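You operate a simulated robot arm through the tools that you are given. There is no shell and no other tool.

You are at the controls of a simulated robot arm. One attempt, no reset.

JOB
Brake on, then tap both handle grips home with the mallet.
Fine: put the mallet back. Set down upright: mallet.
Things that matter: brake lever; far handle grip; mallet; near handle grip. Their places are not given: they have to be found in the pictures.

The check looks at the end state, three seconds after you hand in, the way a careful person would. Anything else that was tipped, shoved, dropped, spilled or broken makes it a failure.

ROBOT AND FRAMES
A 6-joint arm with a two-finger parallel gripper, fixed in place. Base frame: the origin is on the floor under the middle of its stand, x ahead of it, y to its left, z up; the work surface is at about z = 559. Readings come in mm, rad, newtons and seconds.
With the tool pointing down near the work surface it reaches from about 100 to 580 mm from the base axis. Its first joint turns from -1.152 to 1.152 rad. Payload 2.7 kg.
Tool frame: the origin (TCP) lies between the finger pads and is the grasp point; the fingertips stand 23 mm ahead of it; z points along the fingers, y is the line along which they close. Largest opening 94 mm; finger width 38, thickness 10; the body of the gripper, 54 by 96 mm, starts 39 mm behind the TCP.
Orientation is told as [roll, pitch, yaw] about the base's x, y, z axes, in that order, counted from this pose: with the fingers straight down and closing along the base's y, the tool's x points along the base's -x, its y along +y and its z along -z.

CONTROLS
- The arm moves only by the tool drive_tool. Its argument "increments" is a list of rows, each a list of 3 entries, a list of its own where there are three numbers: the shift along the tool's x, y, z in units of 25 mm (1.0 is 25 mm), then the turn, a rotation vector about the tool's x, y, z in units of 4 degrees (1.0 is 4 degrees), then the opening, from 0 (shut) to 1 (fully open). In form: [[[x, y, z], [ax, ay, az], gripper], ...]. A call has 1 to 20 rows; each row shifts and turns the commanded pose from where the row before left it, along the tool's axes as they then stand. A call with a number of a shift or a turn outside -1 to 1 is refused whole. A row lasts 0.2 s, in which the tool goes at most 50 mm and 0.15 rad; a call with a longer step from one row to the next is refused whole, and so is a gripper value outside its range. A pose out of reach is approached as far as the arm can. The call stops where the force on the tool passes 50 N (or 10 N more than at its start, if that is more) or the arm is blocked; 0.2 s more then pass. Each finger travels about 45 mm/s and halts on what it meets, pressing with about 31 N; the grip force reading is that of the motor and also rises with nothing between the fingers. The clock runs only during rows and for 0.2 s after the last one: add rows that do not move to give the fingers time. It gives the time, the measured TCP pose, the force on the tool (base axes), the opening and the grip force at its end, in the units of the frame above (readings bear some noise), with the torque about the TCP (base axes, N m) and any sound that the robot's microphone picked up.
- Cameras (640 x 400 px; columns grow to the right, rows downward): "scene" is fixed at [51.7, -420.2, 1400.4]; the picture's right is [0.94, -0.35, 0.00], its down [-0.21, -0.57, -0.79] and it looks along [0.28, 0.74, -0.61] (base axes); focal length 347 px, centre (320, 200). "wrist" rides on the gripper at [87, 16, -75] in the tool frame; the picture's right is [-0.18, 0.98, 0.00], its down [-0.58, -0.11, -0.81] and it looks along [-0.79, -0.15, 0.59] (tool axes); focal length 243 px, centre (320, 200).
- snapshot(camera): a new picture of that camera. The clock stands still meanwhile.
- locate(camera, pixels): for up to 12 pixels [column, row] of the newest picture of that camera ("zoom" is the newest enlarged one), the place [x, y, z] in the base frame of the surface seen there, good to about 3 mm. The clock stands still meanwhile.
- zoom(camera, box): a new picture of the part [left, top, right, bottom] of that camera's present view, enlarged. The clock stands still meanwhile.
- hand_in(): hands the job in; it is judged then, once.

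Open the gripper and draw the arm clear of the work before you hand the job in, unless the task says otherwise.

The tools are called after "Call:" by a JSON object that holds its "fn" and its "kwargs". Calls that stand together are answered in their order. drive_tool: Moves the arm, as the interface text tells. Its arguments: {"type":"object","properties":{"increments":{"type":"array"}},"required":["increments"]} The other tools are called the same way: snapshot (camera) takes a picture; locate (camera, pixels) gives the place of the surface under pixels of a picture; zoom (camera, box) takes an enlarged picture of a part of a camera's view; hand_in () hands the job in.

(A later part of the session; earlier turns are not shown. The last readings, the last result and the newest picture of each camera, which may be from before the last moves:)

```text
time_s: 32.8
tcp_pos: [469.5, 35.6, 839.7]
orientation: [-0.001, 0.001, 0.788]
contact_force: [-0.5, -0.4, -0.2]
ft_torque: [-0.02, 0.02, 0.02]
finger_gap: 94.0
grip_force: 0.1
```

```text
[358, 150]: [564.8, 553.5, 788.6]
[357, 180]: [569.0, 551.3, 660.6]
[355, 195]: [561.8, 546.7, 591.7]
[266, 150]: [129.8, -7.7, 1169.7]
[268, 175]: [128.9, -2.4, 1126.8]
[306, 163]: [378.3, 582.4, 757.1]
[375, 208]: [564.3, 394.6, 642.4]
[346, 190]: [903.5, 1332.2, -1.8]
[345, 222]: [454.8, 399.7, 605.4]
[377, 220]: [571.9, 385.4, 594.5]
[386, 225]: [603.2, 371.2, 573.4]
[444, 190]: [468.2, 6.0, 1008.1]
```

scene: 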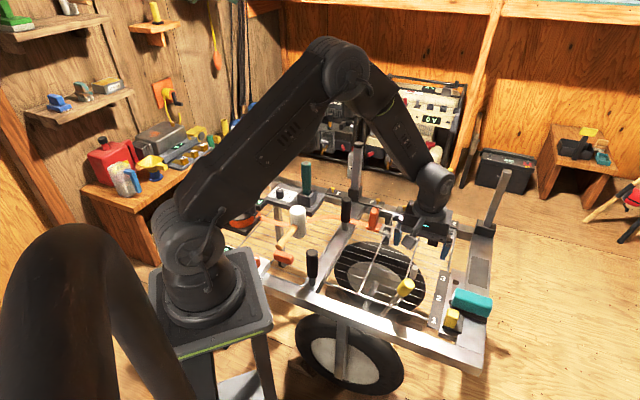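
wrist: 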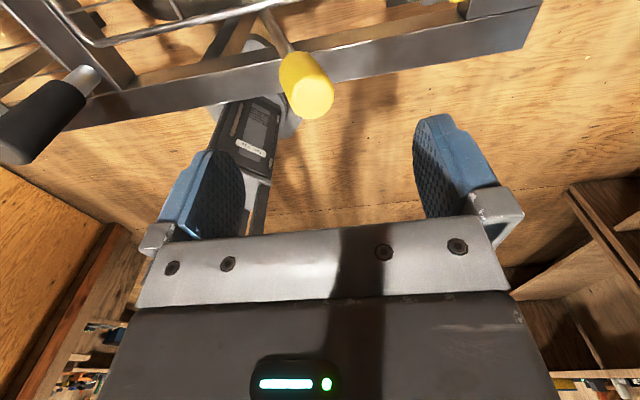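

The post stands at (567,553), beyond the far grip (≈(457,405)). I move at z≈839 toward a point above the far grip to see how far the tool-down reach goes.

Call:
{"fn": "drive_tool", "kwargs": {"increments": [[[-0.845, 0.9, 0], [0, 0, 0], 1], [[-0.845, 0.9, 0], [0, 0, 0], 1], [[-0.845, 0.9, 0], [0, 0, 0], 1], [[-0.845, 0.9, 0], [0, 0, 0], 1], [[-0.845, 0.9, 0], [0, 0, 0], 1], [[-0.845, 0.9, 0], [0, 0, 0], 1], [[-0.845, 0.9, 0], [0, 0, 0], 1], [[-0.845, 0.9, 0], [0, 0, 0], 1], [[-0.845, 0.9, 0], [0, 0, 0], 1], [[-0.845, 0.9, 0], [0, 0, 0], 1], [[-0.845, 0.9, 0], [0, 0, 0], 1], [[-0.845, 0.9, 0], [0, 0, 0], 1], [[0, 0, 0], [0, 0, 0], 1]]}}

Call:
{"fn": "snapshot", "kwargs": {"camera": "wrist"}}

Call:
{"fn": "snapshot", "kwargs": {"camera": "scene"}}

```text
time_s: 35.6
tcp_pos: [456.4, 406.4, 841.0]
orientation: [0.0, 0.0, 0.784]
contact_force: [0.8, -1.1, -0.1]
ft_torque: [-0.01, 0.01, 0.0]
finger_gap: 94.0
grip_force: 0.1
```

```text
taken
```

wrist: 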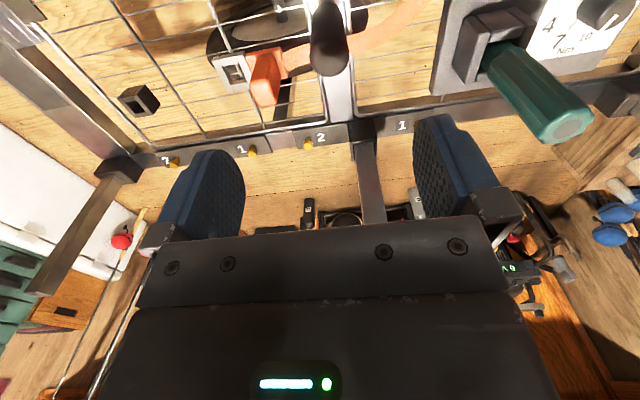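

```text
taken
```

scene: 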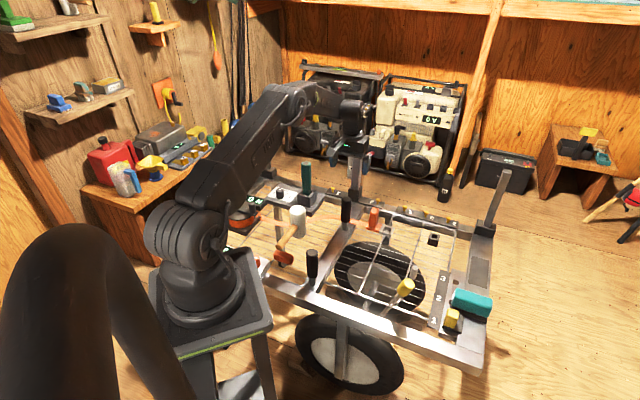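

The arm reaches above the far grip (r=611) at z=841. I locate the grip precisely and test the reach lower, at z≈750 (fingertips 727, above the 697 grip top).

Call:
{"fn": "locate", "kwargs": {"camera": "wrist", "pixels": [[328, 60], [328, 10], [312, 60], [344, 60], [328, 70]]}}

Call:
{"fn": "drive_tool", "kwargs": {"increments": [[[0, 0, 0.9], [0, 0, 0], 1], [[0, 0, 0.9], [0, 0, 0], 1], [[0, 0, 0.9], [0, 0, 0], 1], [[0, 0, 0.9], [0, 0, 0], 1], [[0, 0, 0], [0, 0, 0], 1]]}}

Call:
{"fn": "snapshot", "kwargs": {"camera": "wrist"}}

```text
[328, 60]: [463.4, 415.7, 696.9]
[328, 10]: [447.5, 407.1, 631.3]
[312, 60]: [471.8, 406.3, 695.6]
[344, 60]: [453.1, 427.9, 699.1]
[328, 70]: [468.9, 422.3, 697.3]
```

```text
time_s: 36.8
tcp_pos: [456.2, 404.8, 751.2]
orientation: [-0.001, -0.001, 0.786]
contact_force: [-0.2, 0.0, 0.1]
ft_torque: [-0.02, -0.02, 0.01]
finger_gap: 93.9
grip_force: 0.2
```

```text
taken
```

wrist: 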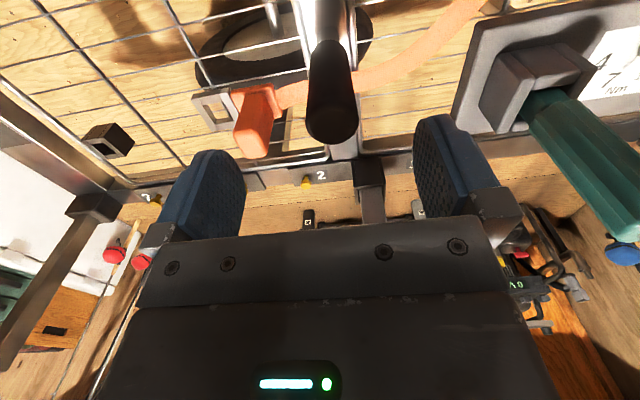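

Reach at z=751 is fine too. I zoom on the far grip from here to get its exact axis and see the exposed post below it.

Call:
{"fn": "zoom", "kwargs": {"camera": "wrist", "box": [270, 0, 400, 160]}}

Call:
{"fn": "locate", "kwargs": {"camera": "wrist", "pixels": [[331, 122], [308, 122], [355, 122], [331, 108], [331, 138], [330, 60], [308, 80], [352, 80], [328, 20], [320, 25], [338, 25], [328, 5]]}}

```text
2.50 times, centred on (335, 80) of wrist
```

zoom: 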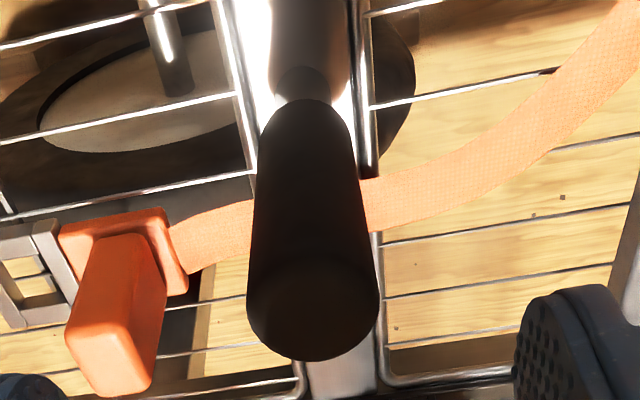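

```text
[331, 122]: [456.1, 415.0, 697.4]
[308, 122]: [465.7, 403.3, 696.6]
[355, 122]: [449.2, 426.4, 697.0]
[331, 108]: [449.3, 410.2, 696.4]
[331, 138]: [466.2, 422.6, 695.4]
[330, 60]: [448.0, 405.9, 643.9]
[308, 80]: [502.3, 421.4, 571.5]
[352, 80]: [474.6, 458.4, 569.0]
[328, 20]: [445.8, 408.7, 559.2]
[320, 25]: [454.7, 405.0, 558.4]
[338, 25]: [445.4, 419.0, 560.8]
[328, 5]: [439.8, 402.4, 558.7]
```

Far grip axis ≈ (457.5,415.5), top z 697, with bare post from 559 to about 605 below it. Now I rise and move to view the mallet from above (u≈480, v≈−100, i.e. about (269,410)).

Call:
{"fn": "drive_tool", "kwargs": {"increments": [[[0, 0, -0.9], [0, 0, 0], 1], [[0, 0, -0.9], [0, 0, 0], 1], [[0, 0, -0.9], [0, 0, 0], 1], [[0, 0, -0.9], [0, 0, 0], 1], [[0.86, 0.907, 0], [0, 0, 0], 1], [[0.86, 0.907, 0], [0, 0, 0], 1], [[0.86, 0.907, 0], [0, 0, 0], 1], [[0.86, 0.907, 0], [0, 0, 0], 1], [[0.86, 0.907, 0], [0, 0, 0], 1], [[0.86, 0.907, 0], [0, 0, 0], 1], [[0, 0, 0], [0, 0, 0], 1]]}}

Call:
{"fn": "snapshot", "kwargs": {"camera": "wrist"}}

```text
time_s: 39.2
tcp_pos: [266.9, 408.8, 839.1]
orientation: [0.0, 0.001, 0.785]
contact_force: [-0.2, 0.1, -0.3]
ft_torque: [-0.01, -0.02, 0.02]
finger_gap: 94.2
grip_force: 0.1
```

```text
taken
```

wrist: 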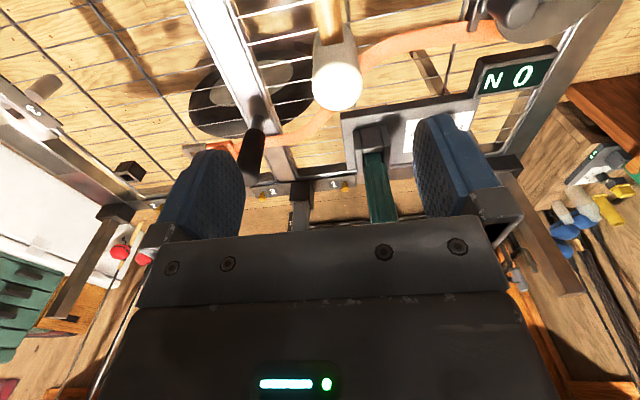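

The mallet head is at (337,75) with the handle running up out of view. I zoom and locate its head edges and what it stands on.

Call:
{"fn": "zoom", "kwargs": {"camera": "wrist", "box": [270, 0, 410, 130]}}

Call:
{"fn": "locate", "kwargs": {"camera": "wrist", "pixels": [[337, 87], [315, 85], [360, 83], [337, 70], [338, 104], [335, 45], [318, 45], [355, 42], [330, 10], [318, 12], [342, 10], [337, 98]]}}

```text
3.08 times, centred on (340, 65) of wrist
```

zoom: 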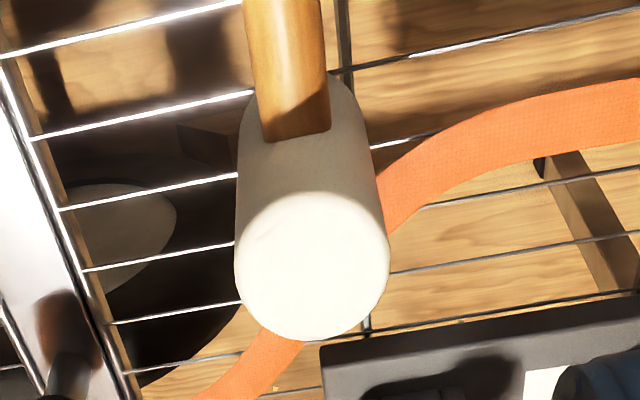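

```text
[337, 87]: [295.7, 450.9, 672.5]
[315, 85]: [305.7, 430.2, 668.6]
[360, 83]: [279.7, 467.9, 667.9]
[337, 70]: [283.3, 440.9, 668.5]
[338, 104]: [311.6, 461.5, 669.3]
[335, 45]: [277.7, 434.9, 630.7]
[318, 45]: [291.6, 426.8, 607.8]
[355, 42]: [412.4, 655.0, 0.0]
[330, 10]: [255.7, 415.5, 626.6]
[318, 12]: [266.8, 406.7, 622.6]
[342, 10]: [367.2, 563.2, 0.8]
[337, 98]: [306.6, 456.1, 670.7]
```

I locate the head's lower edge and the tray wires below in the scene view, plus the handle ends.

Call:
{"fn": "zoom", "kwargs": {"camera": "scene", "box": [260, 200, 340, 250]}}

Call:
{"fn": "locate", "kwargs": {"camera": "zoom", "pixels": [[310, 290], [280, 285], [340, 290], [365, 270], [310, 320], [410, 320], [330, 200], [300, 80], [220, 290], [150, 375], [470, 345], [420, 130]]}}

```text
8.00 times, centred on (300, 225) of scene
```

zoom: 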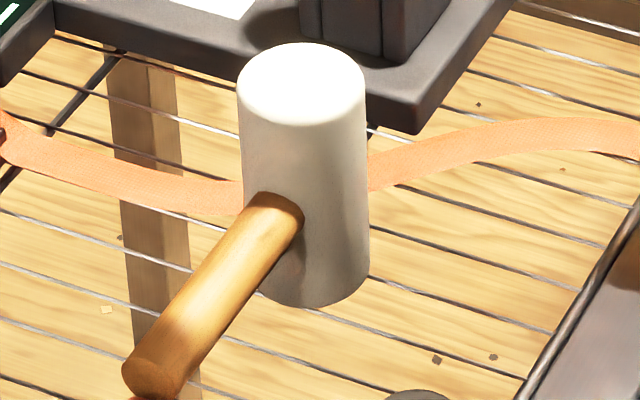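

```text
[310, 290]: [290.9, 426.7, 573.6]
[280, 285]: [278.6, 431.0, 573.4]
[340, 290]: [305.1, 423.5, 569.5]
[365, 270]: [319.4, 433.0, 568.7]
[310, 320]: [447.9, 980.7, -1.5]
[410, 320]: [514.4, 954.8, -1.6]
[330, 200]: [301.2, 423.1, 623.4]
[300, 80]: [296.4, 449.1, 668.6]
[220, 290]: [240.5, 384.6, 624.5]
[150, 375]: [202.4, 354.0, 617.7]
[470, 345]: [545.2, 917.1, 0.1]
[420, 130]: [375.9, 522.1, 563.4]
```

Head centre is ≈(296.5,449.5), radius ~25, spanning z 565–671; the handle axis is z≈617 running to (202,354). I'll hold the head itself with the palm on its top so the taps push straight through. First I check the strap height beside it and move over the head at z≈839.

Call:
{"fn": "locate", "kwargs": {"camera": "zoom", "pixels": [[232, 195], [200, 190], [380, 172], [400, 160], [100, 170], [500, 130], [350, 330], [400, 285]]}}

Call:
{"fn": "drive_tool", "kwargs": {"increments": [[[-0.66, 0.103, 0], [0, 0, 0], 1], [[-0.66, 0.103, 0], [0, 0, 0], 1], [[-0.66, 0.103, 0], [0, 0, 0], 1], [[0, 0, 0], [0, 0, 0], 1]]}}

Call:
{"fn": "snapshot", "kwargs": {"camera": "wrist"}}

```text
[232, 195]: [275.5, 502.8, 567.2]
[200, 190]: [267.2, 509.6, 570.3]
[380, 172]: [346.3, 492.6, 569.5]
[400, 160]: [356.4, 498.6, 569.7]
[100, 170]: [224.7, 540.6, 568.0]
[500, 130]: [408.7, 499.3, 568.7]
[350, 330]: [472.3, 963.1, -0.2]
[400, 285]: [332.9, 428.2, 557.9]
```

```text
time_s: 40.2
tcp_pos: [299.6, 450.6, 838.6]
orientation: [-0.001, 0.001, 0.785]
contact_force: [-0.7, -0.7, 0.5]
ft_torque: [0.01, 0.02, 0.0]
finger_gap: 93.8
grip_force: 0.1
```

```text
taken
```

wrist: 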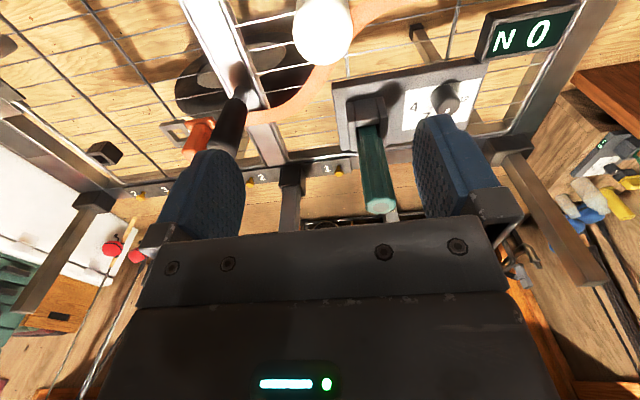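

The strap lies flat (z≈568) behind the mallet, clear of the fingers. I fine-adjust by ~3 mm and descend straddling the head to TCP z≈655.

Call:
{"fn": "drive_tool", "kwargs": {"increments": [[[0.124, 0.05, 0.9], [0, 0, 0], 1], [[0, 0, 0.9], [0, 0, 0], 1], [[0, 0, 0.9], [0, 0, 0], 1], [[0, 0, 0.9], [0, 0, 0], 1], [[0, 0, 0.9], [0, 0, 0], 1], [[0, 0, 0.9], [0, 0, 0], 1], [[0, 0, 0.9], [0, 0, 0], 1], [[0, 0, 0.8], [0, 0, 0], 1], [[0, 0, 0], [0, 0, 0], 1]]}}

Call:
{"fn": "snapshot", "kwargs": {"camera": "wrist"}}

Call:
{"fn": "zoom", "kwargs": {"camera": "scene", "box": [240, 170, 370, 260]}}

```text
time_s: 42.2
tcp_pos: [296.7, 448.8, 663.7]
orientation: [0.0, 0.0, 0.785]
contact_force: [0.2, -0.1, -1.1]
ft_torque: [0.03, 0.0, 0.01]
finger_gap: 94.1
grip_force: 0.0
```

```text
taken
```

wrist: 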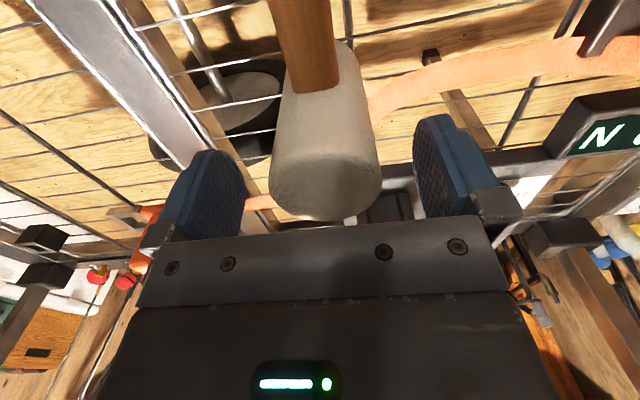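

```text
4.44 times, centred on (305, 215) of scene
```

zoom: 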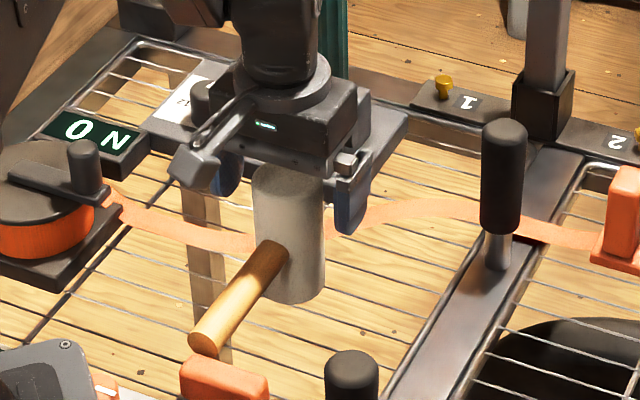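

The head is centred between the fingers. I descend 28 mm, then creep in 1 mm steps until the palm lightly meets the head's top.

Call:
{"fn": "drive_tool", "kwargs": {"increments": [[[0, 0, 0.6], [0, 0, 0], 1], [[0, 0, 0.5], [0, 0, 0], 1], [[0, 0, 0.04], [0, 0, 0], 1], [[0, 0, 0], [0, 0, 0], 1]]}}

```text
time_s: 43.2
tcp_pos: [296.7, 449.0, 635.5]
orientation: [0.0, 0.001, 0.787]
contact_force: [0.1, -0.1, 0.0]
ft_torque: [0.01, 0.03, -0.04]
finger_gap: 94.0
grip_force: 0.0
```

No contact yet at z=635.5; I creep down further in 1 mm steps.

Call:
{"fn": "drive_tool", "kwargs": {"increments": [[[0, 0, 0.04], [0, 0, 0], 1], [[0, 0, 0.04], [0, 0, 0], 1], [[0, 0, 0.04], [0, 0, 0], 1]]}}

Call:
{"fn": "zoom", "kwargs": {"camera": "scene", "box": [260, 180, 340, 250]}}

```text
time_s: 44.0
tcp_pos: [295.6, 449.6, 631.0]
orientation: [0.001, -0.002, 0.785]
contact_force: [-0.3, 0.4, -0.4]
ft_torque: [0.01, -0.01, 0.0]
finger_gap: 94.0
grip_force: 0.0
```

```text
5.71 times, centred on (300, 215) of scene
```

zoom: 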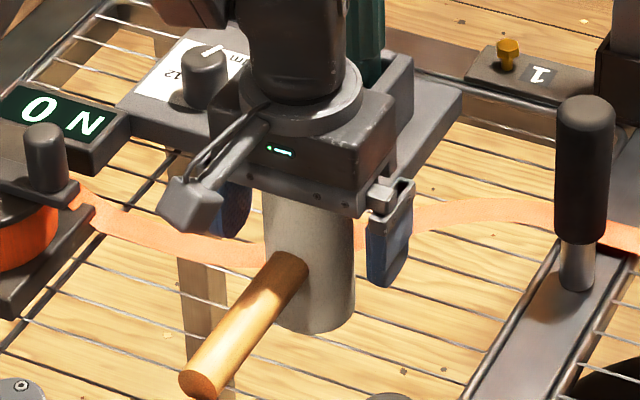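

Still no contact at z≈631; I take two more 1 mm steps.

Call:
{"fn": "drive_tool", "kwargs": {"increments": [[[0, 0, 0.03], [0, 0, 0], 1], [[0, 0, 0.03], [0, 0, 0], 1]]}}

```text
time_s: 44.6
tcp_pos: [297.3, 448.1, 630.2]
orientation: [0.0, -0.003, 0.786]
contact_force: [-2.7, -0.9, 6.7]
ft_torque: [-0.03, -0.01, 0.0]
finger_gap: 93.8
grip_force: 0.1
```

Contact at 6.7 N: palm rests on the head's top. I close the fingers on the head.

Call:
{"fn": "drive_tool", "kwargs": {"increments": [[[0, 0, 0], [0, 0, 0], 0], [[0, 0, 0], [0, 0, 0], 0], [[0, 0, 0], [0, 0, 0], 0], [[0, 0, 0], [0, 0, 0], 0], [[0, 0, 0], [0, 0, 0], 0], [[0, 0, 0], [0, 0, 0], 0]]}}

Call:
{"fn": "snapshot", "kwargs": {"camera": "wrist"}}

Call:
{"fn": "zoom", "kwargs": {"camera": "scene", "box": [260, 180, 340, 250]}}

```text
time_s: 46.0
tcp_pos: [294.9, 449.2, 630.8]
orientation: [0.001, -0.004, 0.786]
contact_force: [-8.3, 8.1, 10.8]
ft_torque: [0.36, 0.44, -0.01]
finger_gap: 53.6
grip_force: 31.0
```

```text
taken
```

wrist: 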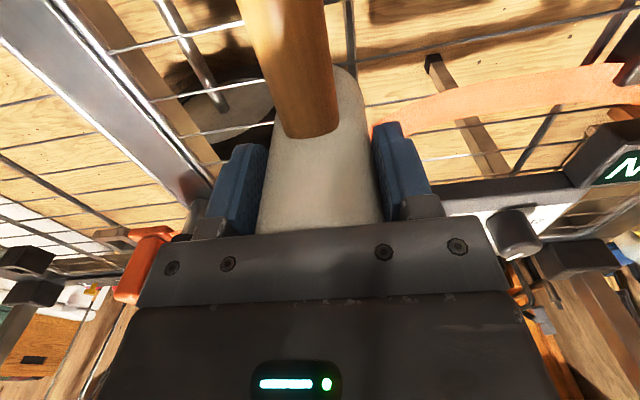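

```text
5.71 times, centred on (300, 215) of scene
```

zoom: 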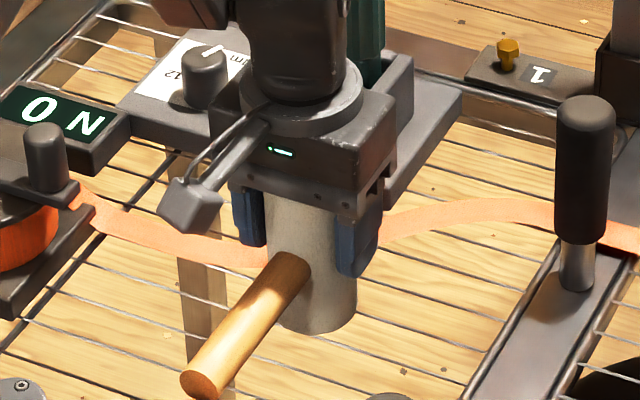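

The head is gripped (gap 53.6 mm). Before moving, I measure both grip tops precisely from a scene zoom.

Call:
{"fn": "zoom", "kwargs": {"camera": "scene", "box": [295, 240, 330, 300]}}

Call:
{"fn": "locate", "kwargs": {"camera": "scene", "pixels": [[312, 250], [309, 251], [315, 251], [312, 253], [312, 260], [308, 265], [316, 265], [312, 275], [312, 281], [312, 287]]}}

Call:
{"fn": "zoom", "kwargs": {"camera": "scene", "box": [330, 185, 365, 245]}}

Call:
{"fn": "locate", "kwargs": {"camera": "scene", "pixels": [[346, 198], [343, 199], [349, 199], [346, 201], [346, 206], [342, 212], [350, 212], [346, 221], [346, 225], [345, 230]]}}

```text
6.67 times, centred on (312, 270) of scene
```

zoom: 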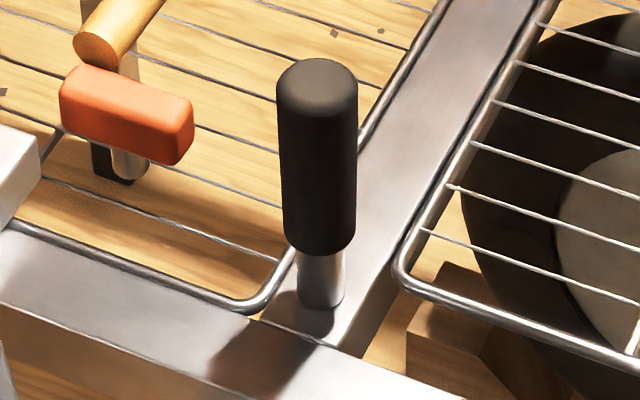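

```text
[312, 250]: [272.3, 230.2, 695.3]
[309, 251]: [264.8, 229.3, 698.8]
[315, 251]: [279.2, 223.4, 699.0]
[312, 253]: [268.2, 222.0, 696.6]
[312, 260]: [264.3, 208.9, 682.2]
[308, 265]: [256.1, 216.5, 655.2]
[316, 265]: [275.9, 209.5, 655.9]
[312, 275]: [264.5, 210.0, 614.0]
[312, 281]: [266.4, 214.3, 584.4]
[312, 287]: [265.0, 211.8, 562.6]
```

```text
6.67 times, centred on (348, 215) of scene
```

zoom: 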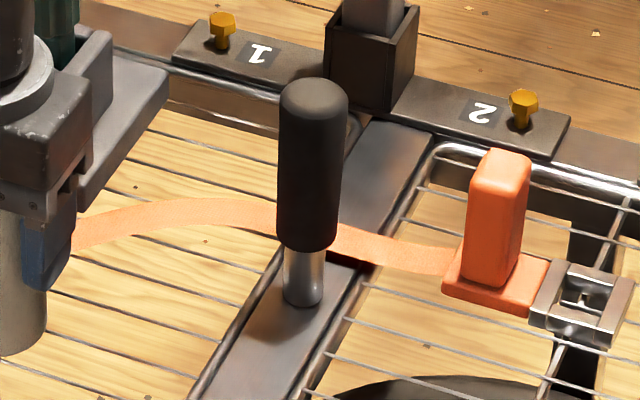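

```text
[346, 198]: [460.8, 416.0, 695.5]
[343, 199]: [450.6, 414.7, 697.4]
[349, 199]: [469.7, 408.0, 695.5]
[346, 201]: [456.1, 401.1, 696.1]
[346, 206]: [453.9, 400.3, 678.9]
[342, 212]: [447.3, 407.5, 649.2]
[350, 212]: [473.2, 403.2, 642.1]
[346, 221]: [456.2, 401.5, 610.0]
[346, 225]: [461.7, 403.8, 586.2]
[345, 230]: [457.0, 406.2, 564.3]
```

Near grip axis ≈ (270.7,225.5), far ≈ (459,415), both tops z≈697 and about 40 mm of bare post each. I lift the mallet 170 mm.

Call:
{"fn": "drive_tool", "kwargs": {"increments": [[[0, 0, -0.1], [0, 0, 0], 0], [[0, 0, -0.2], [0, 0, 0], 0], [[0, 0, -0.5], [0, 0, 0], 0], [[0, 0, -1], [0, 0, 0], 0], [[0, 0, -1], [0, 0, 0], 0], [[0, 0, -1], [0, 0, 0], 0], [[0, 0, -1], [0, 0, 0], 0], [[0, 0, -1], [0, 0, 0], 0], [[0, 0, -1], [0, 0, 0], 0], [[0, 0, 0], [0, 0, 0], 0]]}}

Call:
{"fn": "snapshot", "kwargs": {"camera": "wrist"}}

Call:
{"fn": "zoom", "kwargs": {"camera": "scene", "box": [230, 130, 390, 280]}}

```text
time_s: 48.2
tcp_pos: [296.2, 447.6, 799.5]
orientation: [0.0, 0.0, 0.784]
contact_force: [0.2, 0.3, -3.2]
ft_torque: [-0.01, -0.03, -0.03]
finger_gap: 53.5
grip_force: 31.2
```

```text
taken
```

wrist: 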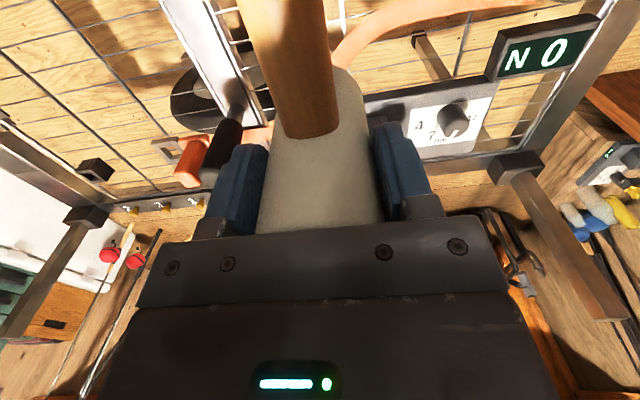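

```text
2.67 times, centred on (310, 205) of scene
```

zoom: 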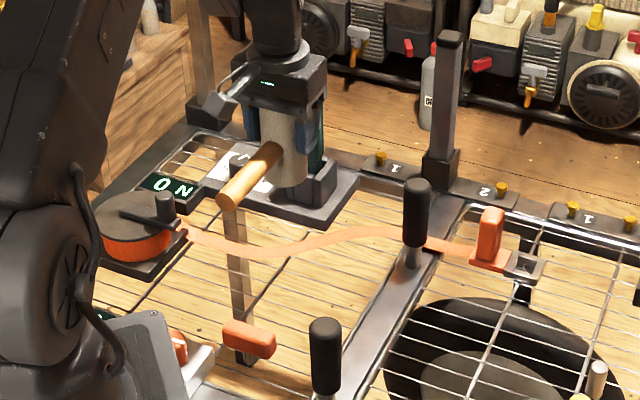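

Mallet is held level (weight 3.2 N). I carry it at this height over the far grip: +91 mm in u, +139 mm in v.

Call:
{"fn": "drive_tool", "kwargs": {"increments": [[[-0.61, -0.927, 0], [0, 0, 0], 0], [[-0.61, -0.927, 0], [0, 0, 0], 0], [[-0.61, -0.927, 0], [0, 0, 0], 0], [[-0.61, -0.927, 0], [0, 0, 0], 0], [[-0.61, -0.927, 0], [0, 0, 0], 0], [[-0.61, -0.927, 0], [0, 0, 0], 0], [[0, 0, 0], [0, 0, 0], 0], [[0, 0, 0], [0, 0, 0], 0]]}}

Call:
{"fn": "zoom", "kwargs": {"camera": "scene", "box": [270, 140, 410, 260]}}

Call:
{"fn": "snapshot", "kwargs": {"camera": "wrist"}}

```text
time_s: 50.0
tcp_pos: [459.0, 415.9, 798.9]
orientation: [-0.002, -0.001, 0.785]
contact_force: [0.0, -0.9, -2.2]
ft_torque: [0.0, -0.03, 0.03]
finger_gap: 53.3
grip_force: 31.2
```

```text
3.33 times, centred on (340, 200) of scene
```

zoom: 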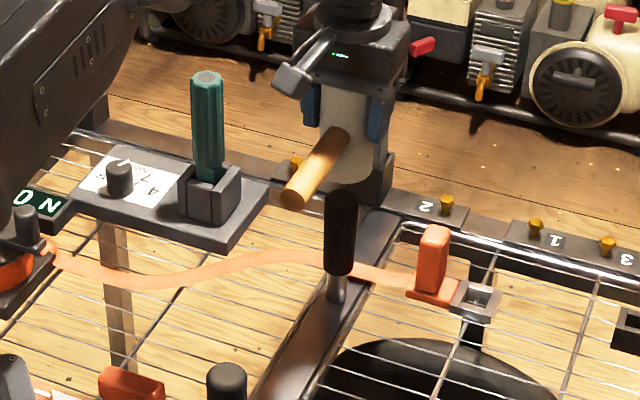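

```text
taken
```

wrist: 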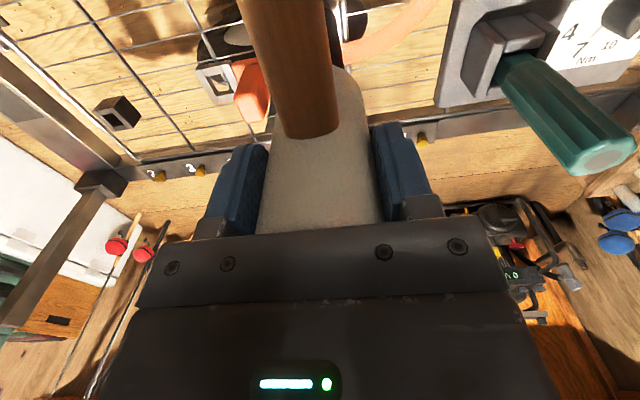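

The head is over the far grip at (459,416). I lower 28 mm, then in small steps to meet the grip top (expected at TCP z≈763).

Call:
{"fn": "drive_tool", "kwargs": {"increments": [[[0, 0, 0.5], [0, 0, 0], 0], [[0, 0, 0.5], [0, 0, 0], 0], [[0, 0, 0.12], [0, 0, 0], 0], [[0, 0, 0.08], [0, 0, 0], 0], [[0, 0, 0.08], [0, 0, 0], 0], [[0, 0, 0.08], [0, 0, 0], 0], [[0, 0, 0.08], [0, 0, 0], 0]]}}

Call:
{"fn": "zoom", "kwargs": {"camera": "scene", "box": [300, 150, 390, 245]}}

```text
time_s: 51.6
tcp_pos: [458.7, 414.2, 767.5]
orientation: [-0.001, -0.001, 0.787]
contact_force: [-15.0, -16.9, 37.2]
ft_torque: [-0.67, 0.62, -0.01]
finger_gap: 53.4
grip_force: 31.0
```

```text
4.21 times, centred on (345, 198) of scene
```

zoom: 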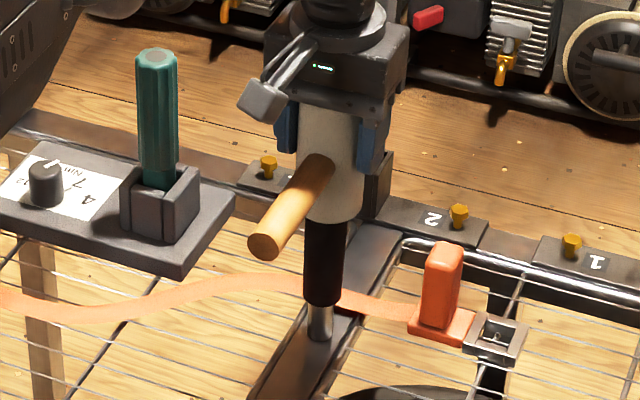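

Contact at TCP z≈767 with 37 N and the grip has not visibly moved, so a static push isn't enough yet. I lift 15 mm and tap down at full row speed.

Call:
{"fn": "drive_tool", "kwargs": {"increments": [[[0, 0, -0.6], [0, 0, 0], 0], [[0, 0, -0.2], [0, 0, 0], 0], [[0, 0, 0], [0, 0, 0], 0]]}}

Call:
{"fn": "drive_tool", "kwargs": {"increments": [[[0, 0, 1], [0, 0, 0], 0], [[0, 0, -0.4], [0, 0, 0], 0]]}}

Call:
{"fn": "zoom", "kwargs": {"camera": "scene", "box": [300, 150, 390, 245]}}

```text
time_s: 52.4
tcp_pos: [458.0, 416.9, 782.5]
orientation: [0.001, 0.001, 0.786]
contact_force: [-0.4, -0.4, -3.4]
ft_torque: [0.0, -0.03, 0.01]
finger_gap: 53.7
grip_force: 31.3
```

```text
time_s: 53.0
tcp_pos: [459.1, 415.9, 769.2]
orientation: [0.001, 0.0, 0.784]
contact_force: [0.3, 1.0, -3.2]
ft_torque: [-0.01, -0.01, 0.03]
finger_gap: 53.4
grip_force: 31.3
```

```text
4.21 times, centred on (345, 198) of scene
```

zoom: 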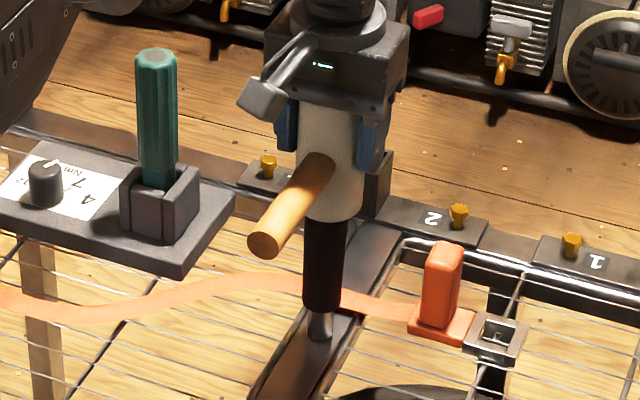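

The tap moved the grip down a few mm (bottom edge at zoom row 308 versus 300). I repeat: raise 10 mm, strike 25 mm down, back off.

Call:
{"fn": "drive_tool", "kwargs": {"increments": [[[0, 0, -0.4], [0, 0, 0], 0], [[0, 0, 0], [0, 0, 0], 0], [[0, 0, 1], [0, 0, 0], 0], [[0, 0, -0.4], [0, 0, 0], 0]]}}

Call:
{"fn": "zoom", "kwargs": {"camera": "scene", "box": [300, 150, 390, 245]}}

```text
time_s: 54.0
tcp_pos: [458.4, 414.8, 765.0]
orientation: [0.001, -0.001, 0.785]
contact_force: [-0.3, -0.3, -3.7]
ft_torque: [0.01, -0.03, 0.02]
finger_gap: 53.7
grip_force: 31.2
```

```text
4.21 times, centred on (345, 198) of scene
```

zoom: 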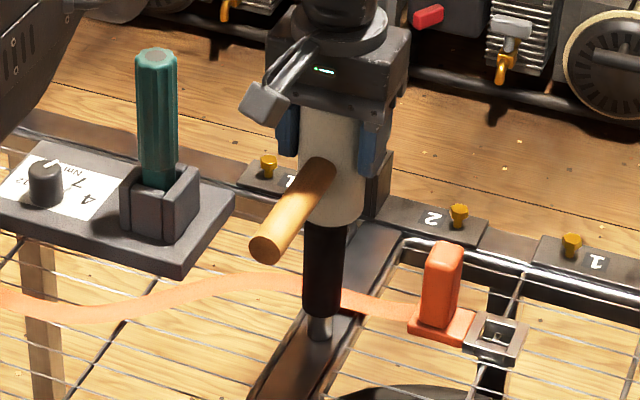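

The grip drops about 5 mm per tap. I continue with the next tap, ending ~7 mm lower.

Call:
{"fn": "drive_tool", "kwargs": {"increments": [[[0, 0, -0.3], [0, 0, 0], 0], [[0, 0, 0], [0, 0, 0], 0], [[0, 0, 1], [0, 0, 0], 0], [[0, 0, -0.4], [0, 0, 0], 0]]}}

Call:
{"fn": "zoom", "kwargs": {"camera": "scene", "box": [300, 150, 390, 245]}}

```text
time_s: 55.0
tcp_pos: [460.7, 414.6, 756.9]
orientation: [-0.001, -0.001, 0.785]
contact_force: [-0.3, 0.7, -4.3]
ft_torque: [0.01, 0.02, 0.0]
finger_gap: 53.4
grip_force: 30.8
```

```text
4.21 times, centred on (345, 198) of scene
```

zoom: 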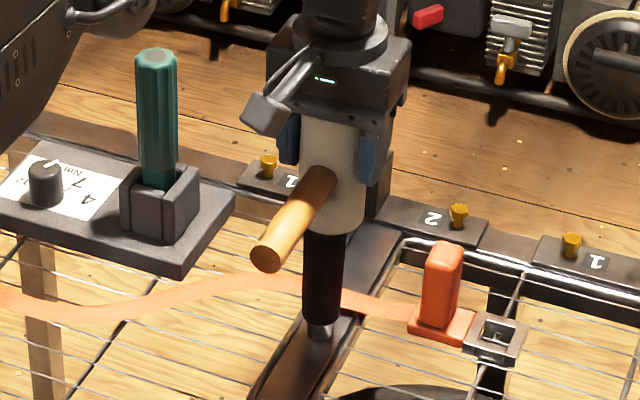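

Now the exposed post is about half of before. Another tap, again ~7 mm deeper.

Call:
{"fn": "drive_tool", "kwargs": {"increments": [[[0, 0, -0.3], [0, 0, 0], 0], [[0, 0, 0], [0, 0, 0], 0], [[0, 0, 1], [0, 0, 0], 0], [[0, 0, -0.4], [0, 0, 0], 0]]}}

Call:
{"fn": "zoom", "kwargs": {"camera": "scene", "box": [300, 150, 390, 245]}}

```text
time_s: 56.0
tcp_pos: [458.9, 416.0, 747.2]
orientation: [0.0, -0.003, 0.785]
contact_force: [-0.7, 0.0, -3.8]
ft_torque: [0.05, -0.05, 0.01]
finger_gap: 53.2
grip_force: 30.6
```

```text
4.21 times, centred on (345, 198) of scene
```

zoom: 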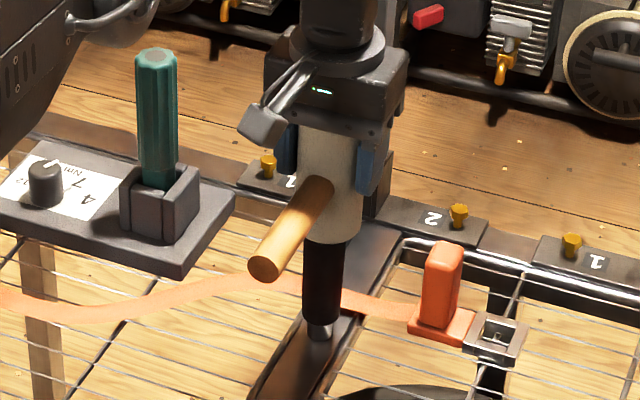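

I zoom closer and locate the grip's lower edge and the post base to measure what's left.

Call:
{"fn": "zoom", "kwargs": {"camera": "scene", "box": [325, 195, 365, 240]}}

Call:
{"fn": "locate", "kwargs": {"camera": "zoom", "pixels": [[315, 100], [315, 180], [315, 210], [315, 225], [315, 240], [315, 255], [315, 270], [315, 290]]}}

```text
8.89 times, centred on (345, 218) of scene
```

zoom: 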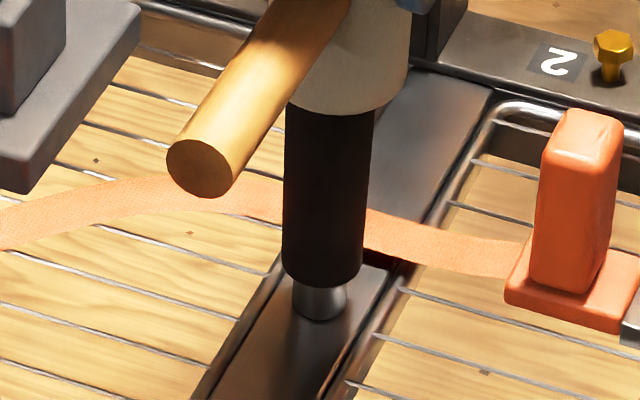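

```text
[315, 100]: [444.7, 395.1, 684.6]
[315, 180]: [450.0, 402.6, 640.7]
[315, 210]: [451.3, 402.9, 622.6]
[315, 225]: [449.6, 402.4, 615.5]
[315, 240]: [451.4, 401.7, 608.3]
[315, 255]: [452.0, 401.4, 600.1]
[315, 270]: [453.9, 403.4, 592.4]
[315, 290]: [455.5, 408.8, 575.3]
```

About 26 mm of post remains (grip bottom z≈586). I continue tapping, another strike 7 mm deeper.

Call:
{"fn": "drive_tool", "kwargs": {"increments": [[[0, 0, -0.3], [0, 0, 0], 0], [[0, 0, 0], [0, 0, 0], 0], [[0, 0, 1], [0, 0, 0], 0], [[0, 0, -0.4], [0, 0, 0], 0]]}}

Call:
{"fn": "zoom", "kwargs": {"camera": "scene", "box": [325, 195, 365, 240]}}

```text
time_s: 56.8
tcp_pos: [460.5, 417.0, 746.7]
orientation: [-0.001, 0.004, 0.789]
contact_force: [-10.6, -8.7, 14.6]
ft_torque: [-0.37, 0.59, 0.02]
finger_gap: 53.5
grip_force: 30.8
stopped in row 4: the force on the tool passed its limit at 77 N (the readings are from after the stop); the commanded pose is now the measured one
```

```text
8.89 times, centred on (345, 218) of scene
```

zoom: 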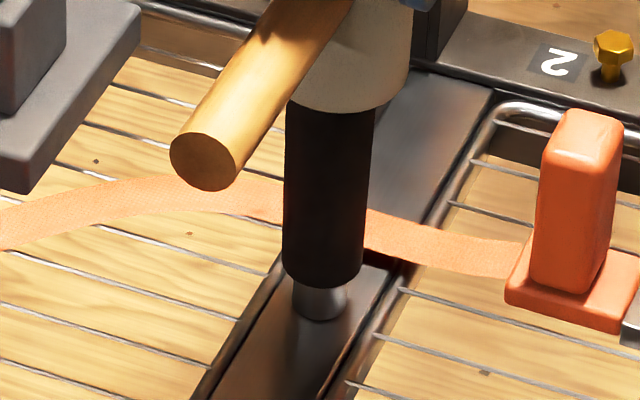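

The last strike stopped hard at 77 N with the grip not moving further (about 20 mm total travel), so it appears home. I do one confirming tap and compare the lower edge.

Call:
{"fn": "drive_tool", "kwargs": {"increments": [[[0, 0, -0.5], [0, 0, 0], 0], [[0, 0, 0], [0, 0, 0], 0], [[0, 0, 0.75], [0, 0, 0], 0], [[0, 0, -0.4], [0, 0, 0], 0]]}}

Call:
{"fn": "zoom", "kwargs": {"camera": "scene", "box": [325, 195, 365, 240]}}

```text
time_s: 57.8
tcp_pos: [460.5, 418.7, 747.4]
orientation: [0.0, 0.002, 0.787]
contact_force: [0.6, 0.0, -2.2]
ft_torque: [0.0, 0.02, 0.01]
finger_gap: 53.3
grip_force: 31.3
```

```text
8.89 times, centred on (345, 218) of scene
```

zoom: 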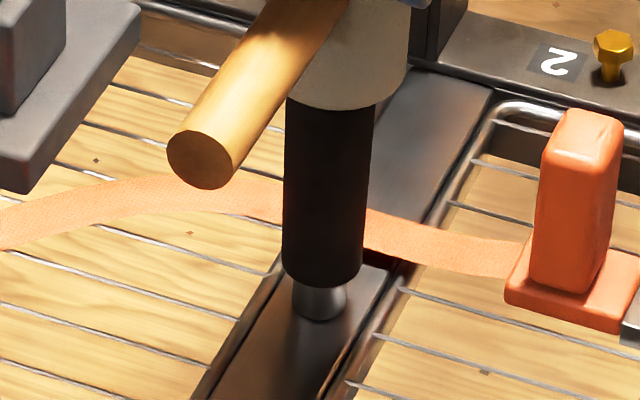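

No change with a lighter tap. I do one more firm strike like the 77 N one, then compare the edge at higher zoom, to be sure that it's the hard stop.

Call:
{"fn": "zoom", "kwargs": {"camera": "scene", "box": [336, 220, 356, 235]}}

Call:
{"fn": "drive_tool", "kwargs": {"increments": [[[0, 0, -0.4], [0, 0, 0], 0], [[0, 0, 0], [0, 0, 0], 0], [[0, 0, 1], [0, 0, 0], 0], [[0, 0, -0.4], [0, 0, 0], 0]]}}

Call:
{"fn": "zoom", "kwargs": {"camera": "scene", "box": [336, 220, 356, 235]}}

```text
16.00 times, centred on (346, 228) of scene
```

zoom: 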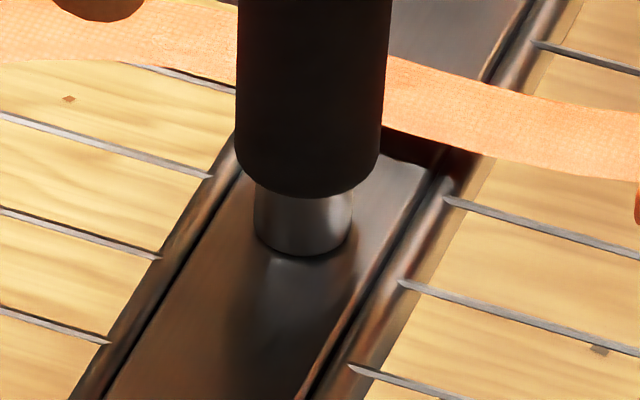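

```text
time_s: 58.6
tcp_pos: [462.0, 419.6, 748.1]
orientation: [-0.003, 0.002, 0.789]
contact_force: [-6.8, -4.9, 11.5]
ft_torque: [-0.18, 0.36, 0.1]
finger_gap: 53.7
grip_force: 31.2
stopped in row 4: the force on the tool passed its limit at 78 N (the readings are from after the stop); the commanded pose is now the measured one
```

```text
16.00 times, centred on (346, 228) of scene
```

zoom: 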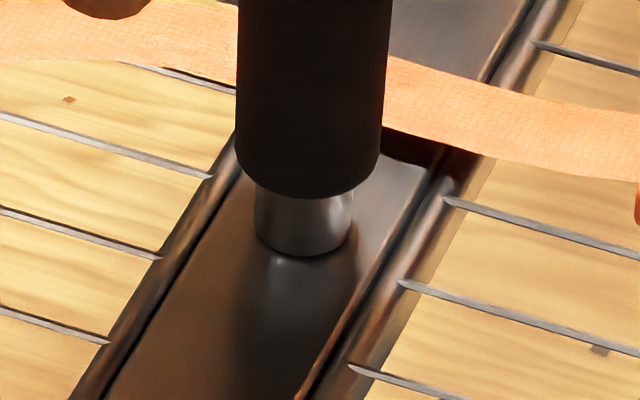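

No movement at 78 N: the far grip is home. I raise 50 mm and carry the mallet −u by ~272 mm to the near grip at about (270.7,225.5).

Call:
{"fn": "drive_tool", "kwargs": {"increments": [[[0, 0, -0.5], [0, 0, 0], 0], [[0, 0, -0.8], [0, 0, 0], 0], [[0, 0, -0.8], [0, 0, 0], 0], [[0.909, -0.007, 0], [0, 0, 0], 0], [[0.909, -0.007, 0], [0, 0, 0], 0], [[0.909, -0.007, 0], [0, 0, 0], 0], [[0.909, -0.007, 0], [0, 0, 0], 0], [[0.909, -0.007, 0], [0, 0, 0], 0], [[0.909, -0.007, 0], [0, 0, 0], 0], [[0.909, -0.007, 0], [0, 0, 0], 0], [[0.909, -0.007, 0], [0, 0, 0], 0], [[0.909, -0.007, 0], [0, 0, 0], 0], [[0.909, -0.007, 0], [0, 0, 0], 0], [[0.909, -0.007, 0], [0, 0, 0], 0], [[0.909, -0.007, 0], [0, 0, 0], 0], [[0, 0, 0], [0, 0, 0], 0]]}}

Call:
{"fn": "zoom", "kwargs": {"camera": "scene", "box": [240, 180, 400, 310]}}

Call:
{"fn": "snapshot", "kwargs": {"camera": "wrist"}}

```text
time_s: 62.0
tcp_pos: [270.7, 223.7, 800.4]
orientation: [-0.004, 0.003, 0.789]
contact_force: [0.2, -0.3, -2.8]
ft_torque: [0.04, -0.02, 0.0]
finger_gap: 53.4
grip_force: 30.9
```

```text
3.08 times, centred on (320, 245) of scene
```

zoom: 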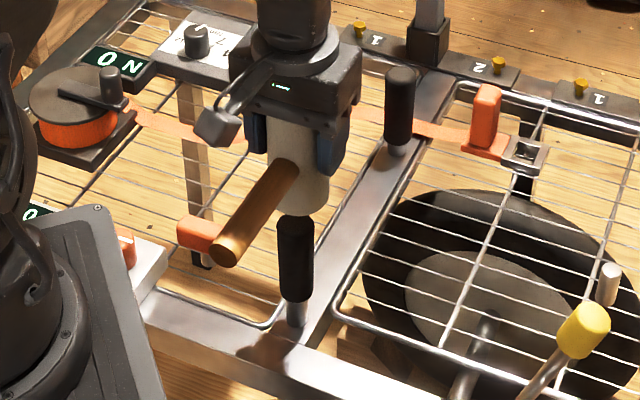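

```text
taken
```

wrist: 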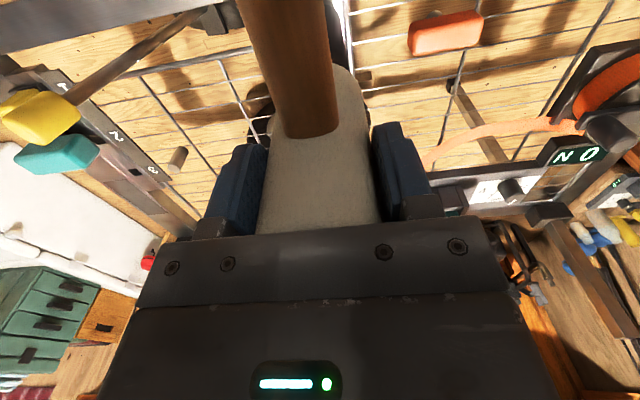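

The head is above the near grip. I lower to ~13 mm above it and give the first tap.

Call:
{"fn": "drive_tool", "kwargs": {"increments": [[[0, 0, 0.4], [0, 0, 0], 0], [[0, 0, 0.4], [0, 0, 0], 0], [[0, 0, 0], [0, 0, 0], 0], [[0, 0, 1], [0, 0, 0], 0], [[0, 0, -0.4], [0, 0, 0], 0]]}}

Call:
{"fn": "zoom", "kwargs": {"camera": "scene", "box": [285, 240, 340, 300]}}

```text
time_s: 63.1
tcp_pos: [271.3, 223.8, 761.1]
orientation: [-0.003, 0.002, 0.787]
contact_force: [-5.2, -3.7, 20.7]
ft_torque: [0.05, 0.17, 0.03]
finger_gap: 53.5
grip_force: 31.3
stopped in row 5: the force on the tool passed its limit at 65 N (the readings are from after the stop); the commanded pose is now the measured one
```

```text
6.67 times, centred on (312, 270) of scene
```

zoom: 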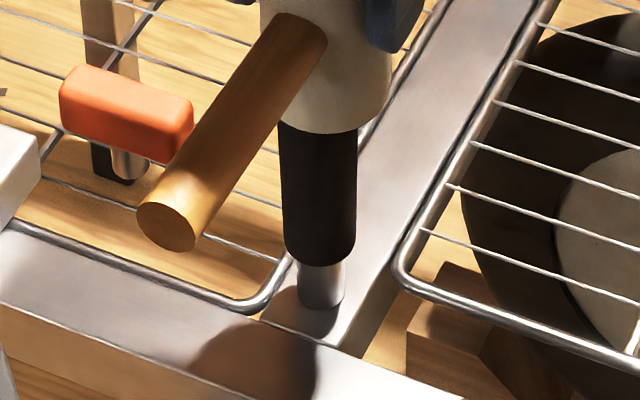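

The near grip moved about 6 mm (lower edge row 250→260). Next tap.

Call:
{"fn": "drive_tool", "kwargs": {"increments": [[[0, 0, -0.5], [0, 0, 0], 0], [[0, 0, 0], [0, 0, 0], 0], [[0, 0, 1], [0, 0, 0], 0], [[0, 0, -0.4], [0, 0, 0], 0]]}}

Call:
{"fn": "zoom", "kwargs": {"camera": "scene", "box": [285, 240, 340, 300]}}

```text
time_s: 63.9
tcp_pos: [271.2, 222.9, 754.1]
orientation: [-0.004, 0.001, 0.788]
contact_force: [-4.6, -4.4, 18.3]
ft_torque: [0.04, 0.15, 0.05]
finger_gap: 53.4
grip_force: 30.9
stopped in row 4: the force on the tool passed its limit at 102 N (the readings are from after the stop); the commanded pose is now the measured one
```

```text
6.67 times, centred on (312, 270) of scene
```

zoom: 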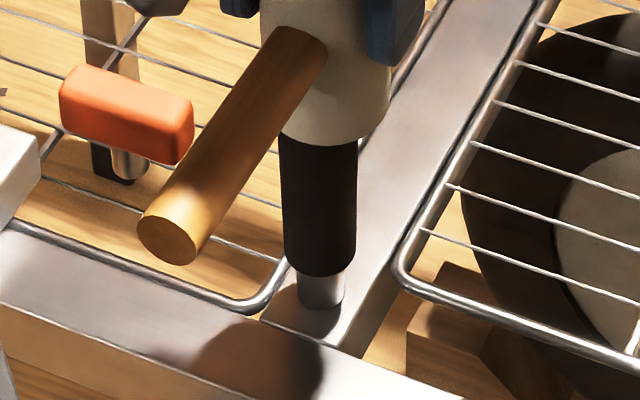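

Now about 13 mm down (contact at TCP z≈754), peak 102 N — the arm is stiffer here, so I use a slightly shorter strike.

Call:
{"fn": "drive_tool", "kwargs": {"increments": [[[0, 0, -0.5], [0, 0, 0], 0], [[0, 0, 0], [0, 0, 0], 0], [[0, 0, 0.85], [0, 0, 0], 0], [[0, 0, -0.4], [0, 0, 0], 0]]}}

Call:
{"fn": "zoom", "kwargs": {"camera": "scene", "box": [285, 240, 340, 300]}}

```text
time_s: 64.9
tcp_pos: [272.2, 225.7, 754.7]
orientation: [-0.003, 0.002, 0.788]
contact_force: [-0.7, -0.7, -3.4]
ft_torque: [0.01, -0.02, 0.03]
finger_gap: 53.3
grip_force: 31.2
```

```text
6.67 times, centred on (312, 270) of scene
```

zoom: 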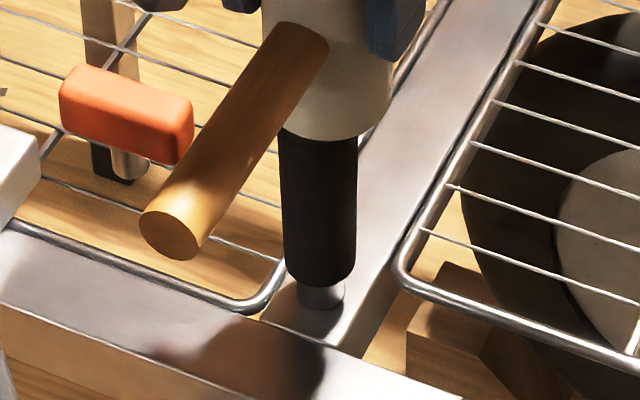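

The grip moved further (edge row 282). Another tap.

Call:
{"fn": "drive_tool", "kwargs": {"increments": [[[0, 0, -0.25], [0, 0, 0], 0], [[0, 0, 0], [0, 0, 0], 0], [[0, 0, 0.9], [0, 0, 0], 0], [[0, 0, -0.4], [0, 0, 0], 0]]}}

Call:
{"fn": "zoom", "kwargs": {"camera": "scene", "box": [285, 240, 340, 300]}}

```text
time_s: 65.7
tcp_pos: [272.1, 225.2, 747.0]
orientation: [-0.005, 0.003, 0.786]
contact_force: [-4.2, -4.3, 18.5]
ft_torque: [0.05, 0.28, 0.06]
finger_gap: 53.5
grip_force: 31.5
stopped in row 3: the force on the tool passed its limit at 107 N (the readings are from after the stop); the commanded pose is now the measured one
```

```text
6.67 times, centred on (312, 270) of scene
```

zoom: 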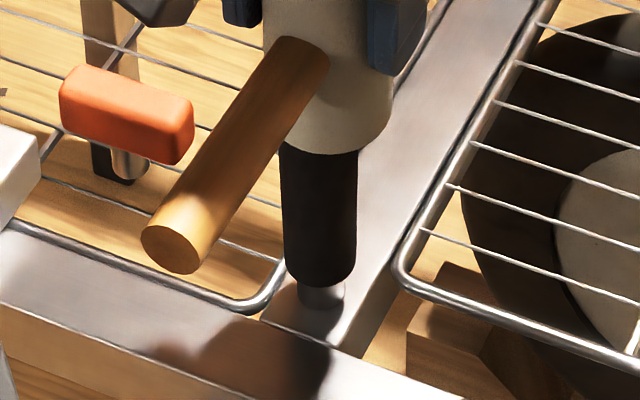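

Contact is now at TCP z≈747, the same as the far grip at home. I confirm with one more tap and a before/after close-up.

Call:
{"fn": "zoom", "kwargs": {"camera": "scene", "box": [302, 275, 322, 290]}}

Call:
{"fn": "drive_tool", "kwargs": {"increments": [[[0, 0, -0.5], [0, 0, 0], 0], [[0, 0, 0], [0, 0, 0], 0], [[0, 0, 0.9], [0, 0, 0], 0], [[0, 0, -0.4], [0, 0, 0], 0]]}}

Call:
{"fn": "zoom", "kwargs": {"camera": "scene", "box": [302, 275, 322, 290]}}

```text
16.00 times, centred on (312, 282) of scene
```

zoom: 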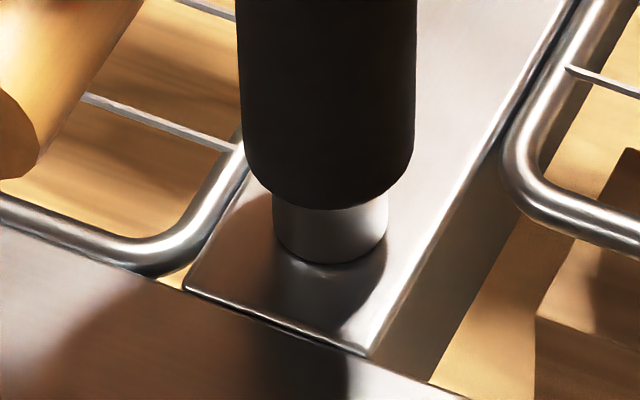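

```text
time_s: 66.5
tcp_pos: [272.6, 226.5, 746.6]
orientation: [-0.003, 0.004, 0.787]
contact_force: [-5.6, -6.3, 25.0]
ft_torque: [-0.08, 0.24, 0.04]
finger_gap: 53.5
grip_force: 31.3
stopped in row 4: the force on the tool passed its limit at 106 N (the readings are from after the stop); the commanded pose is now the measured one
```

```text
16.00 times, centred on (312, 282) of scene
```

zoom: 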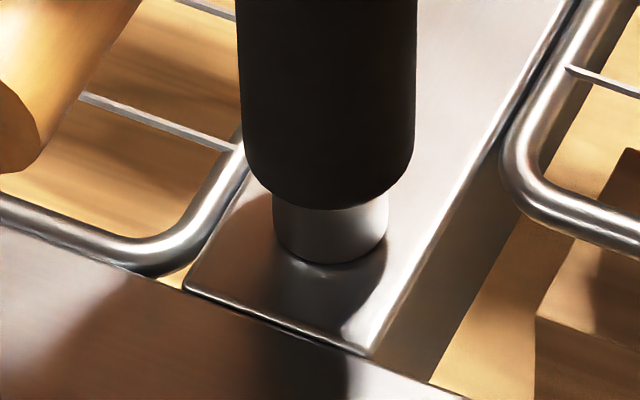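

Both grips are at the same seated height. I raise the mallet and carry it back toward its original spot (TCP ≈ (296.2,448.7)), stopping high above for a position check.

Call:
{"fn": "drive_tool", "kwargs": {"increments": [[[0, 0, -0.5], [0, 0, 0], 0], [[0, 0, -0.8], [0, 0, 0], 0], [[0, 0, -0.86], [0, 0, 0], 0], [[-0.869, 0.7025, 0], [0, 0, 0], 0], [[-0.869, 0.7025, 0], [0, 0, 0], 0], [[-0.869, 0.7025, 0], [0, 0, 0], 0], [[-0.869, 0.7025, 0], [0, 0, 0], 0], [[-0.869, 0.7025, 0], [0, 0, 0], 0], [[-0.869, 0.7025, 0], [0, 0, 0], 0], [[-0.869, 0.7025, 0], [0, 0, 0], 0], [[-0.869, 0.7025, 0], [0, 0, 0], 0], [[0, 0, 0], [0, 0, 0], 0]]}}

Call:
{"fn": "snapshot", "kwargs": {"camera": "wrist"}}

Call:
{"fn": "zoom", "kwargs": {"camera": "scene", "box": [230, 130, 390, 280]}}

```text
time_s: 69.1
tcp_pos: [294.3, 449.6, 799.1]
orientation: [-0.003, 0.001, 0.787]
contact_force: [0.3, 0.1, -3.0]
ft_torque: [0.07, 0.04, 0.01]
finger_gap: 53.6
grip_force: 31.0
```

```text
taken
```

wrist: 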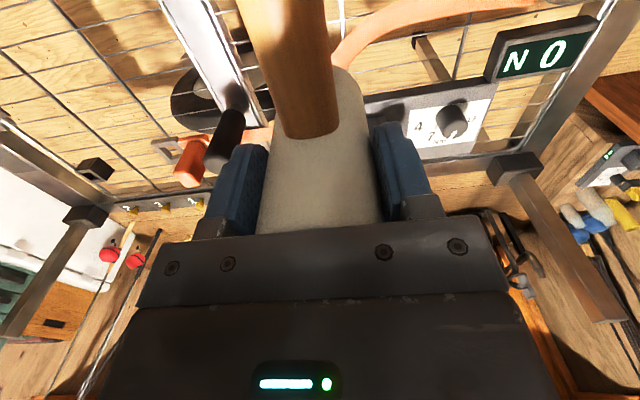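

```text
2.67 times, centred on (310, 205) of scene
```

zoom: 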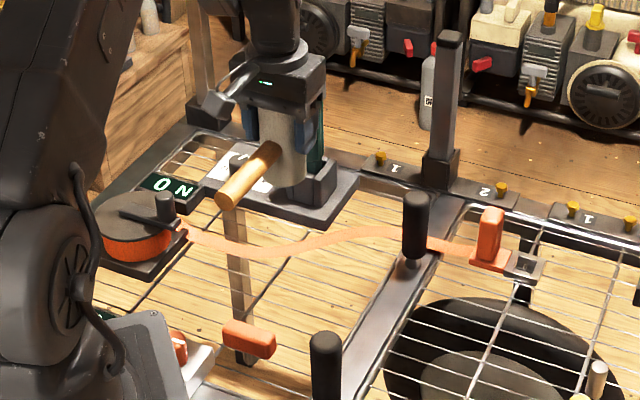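

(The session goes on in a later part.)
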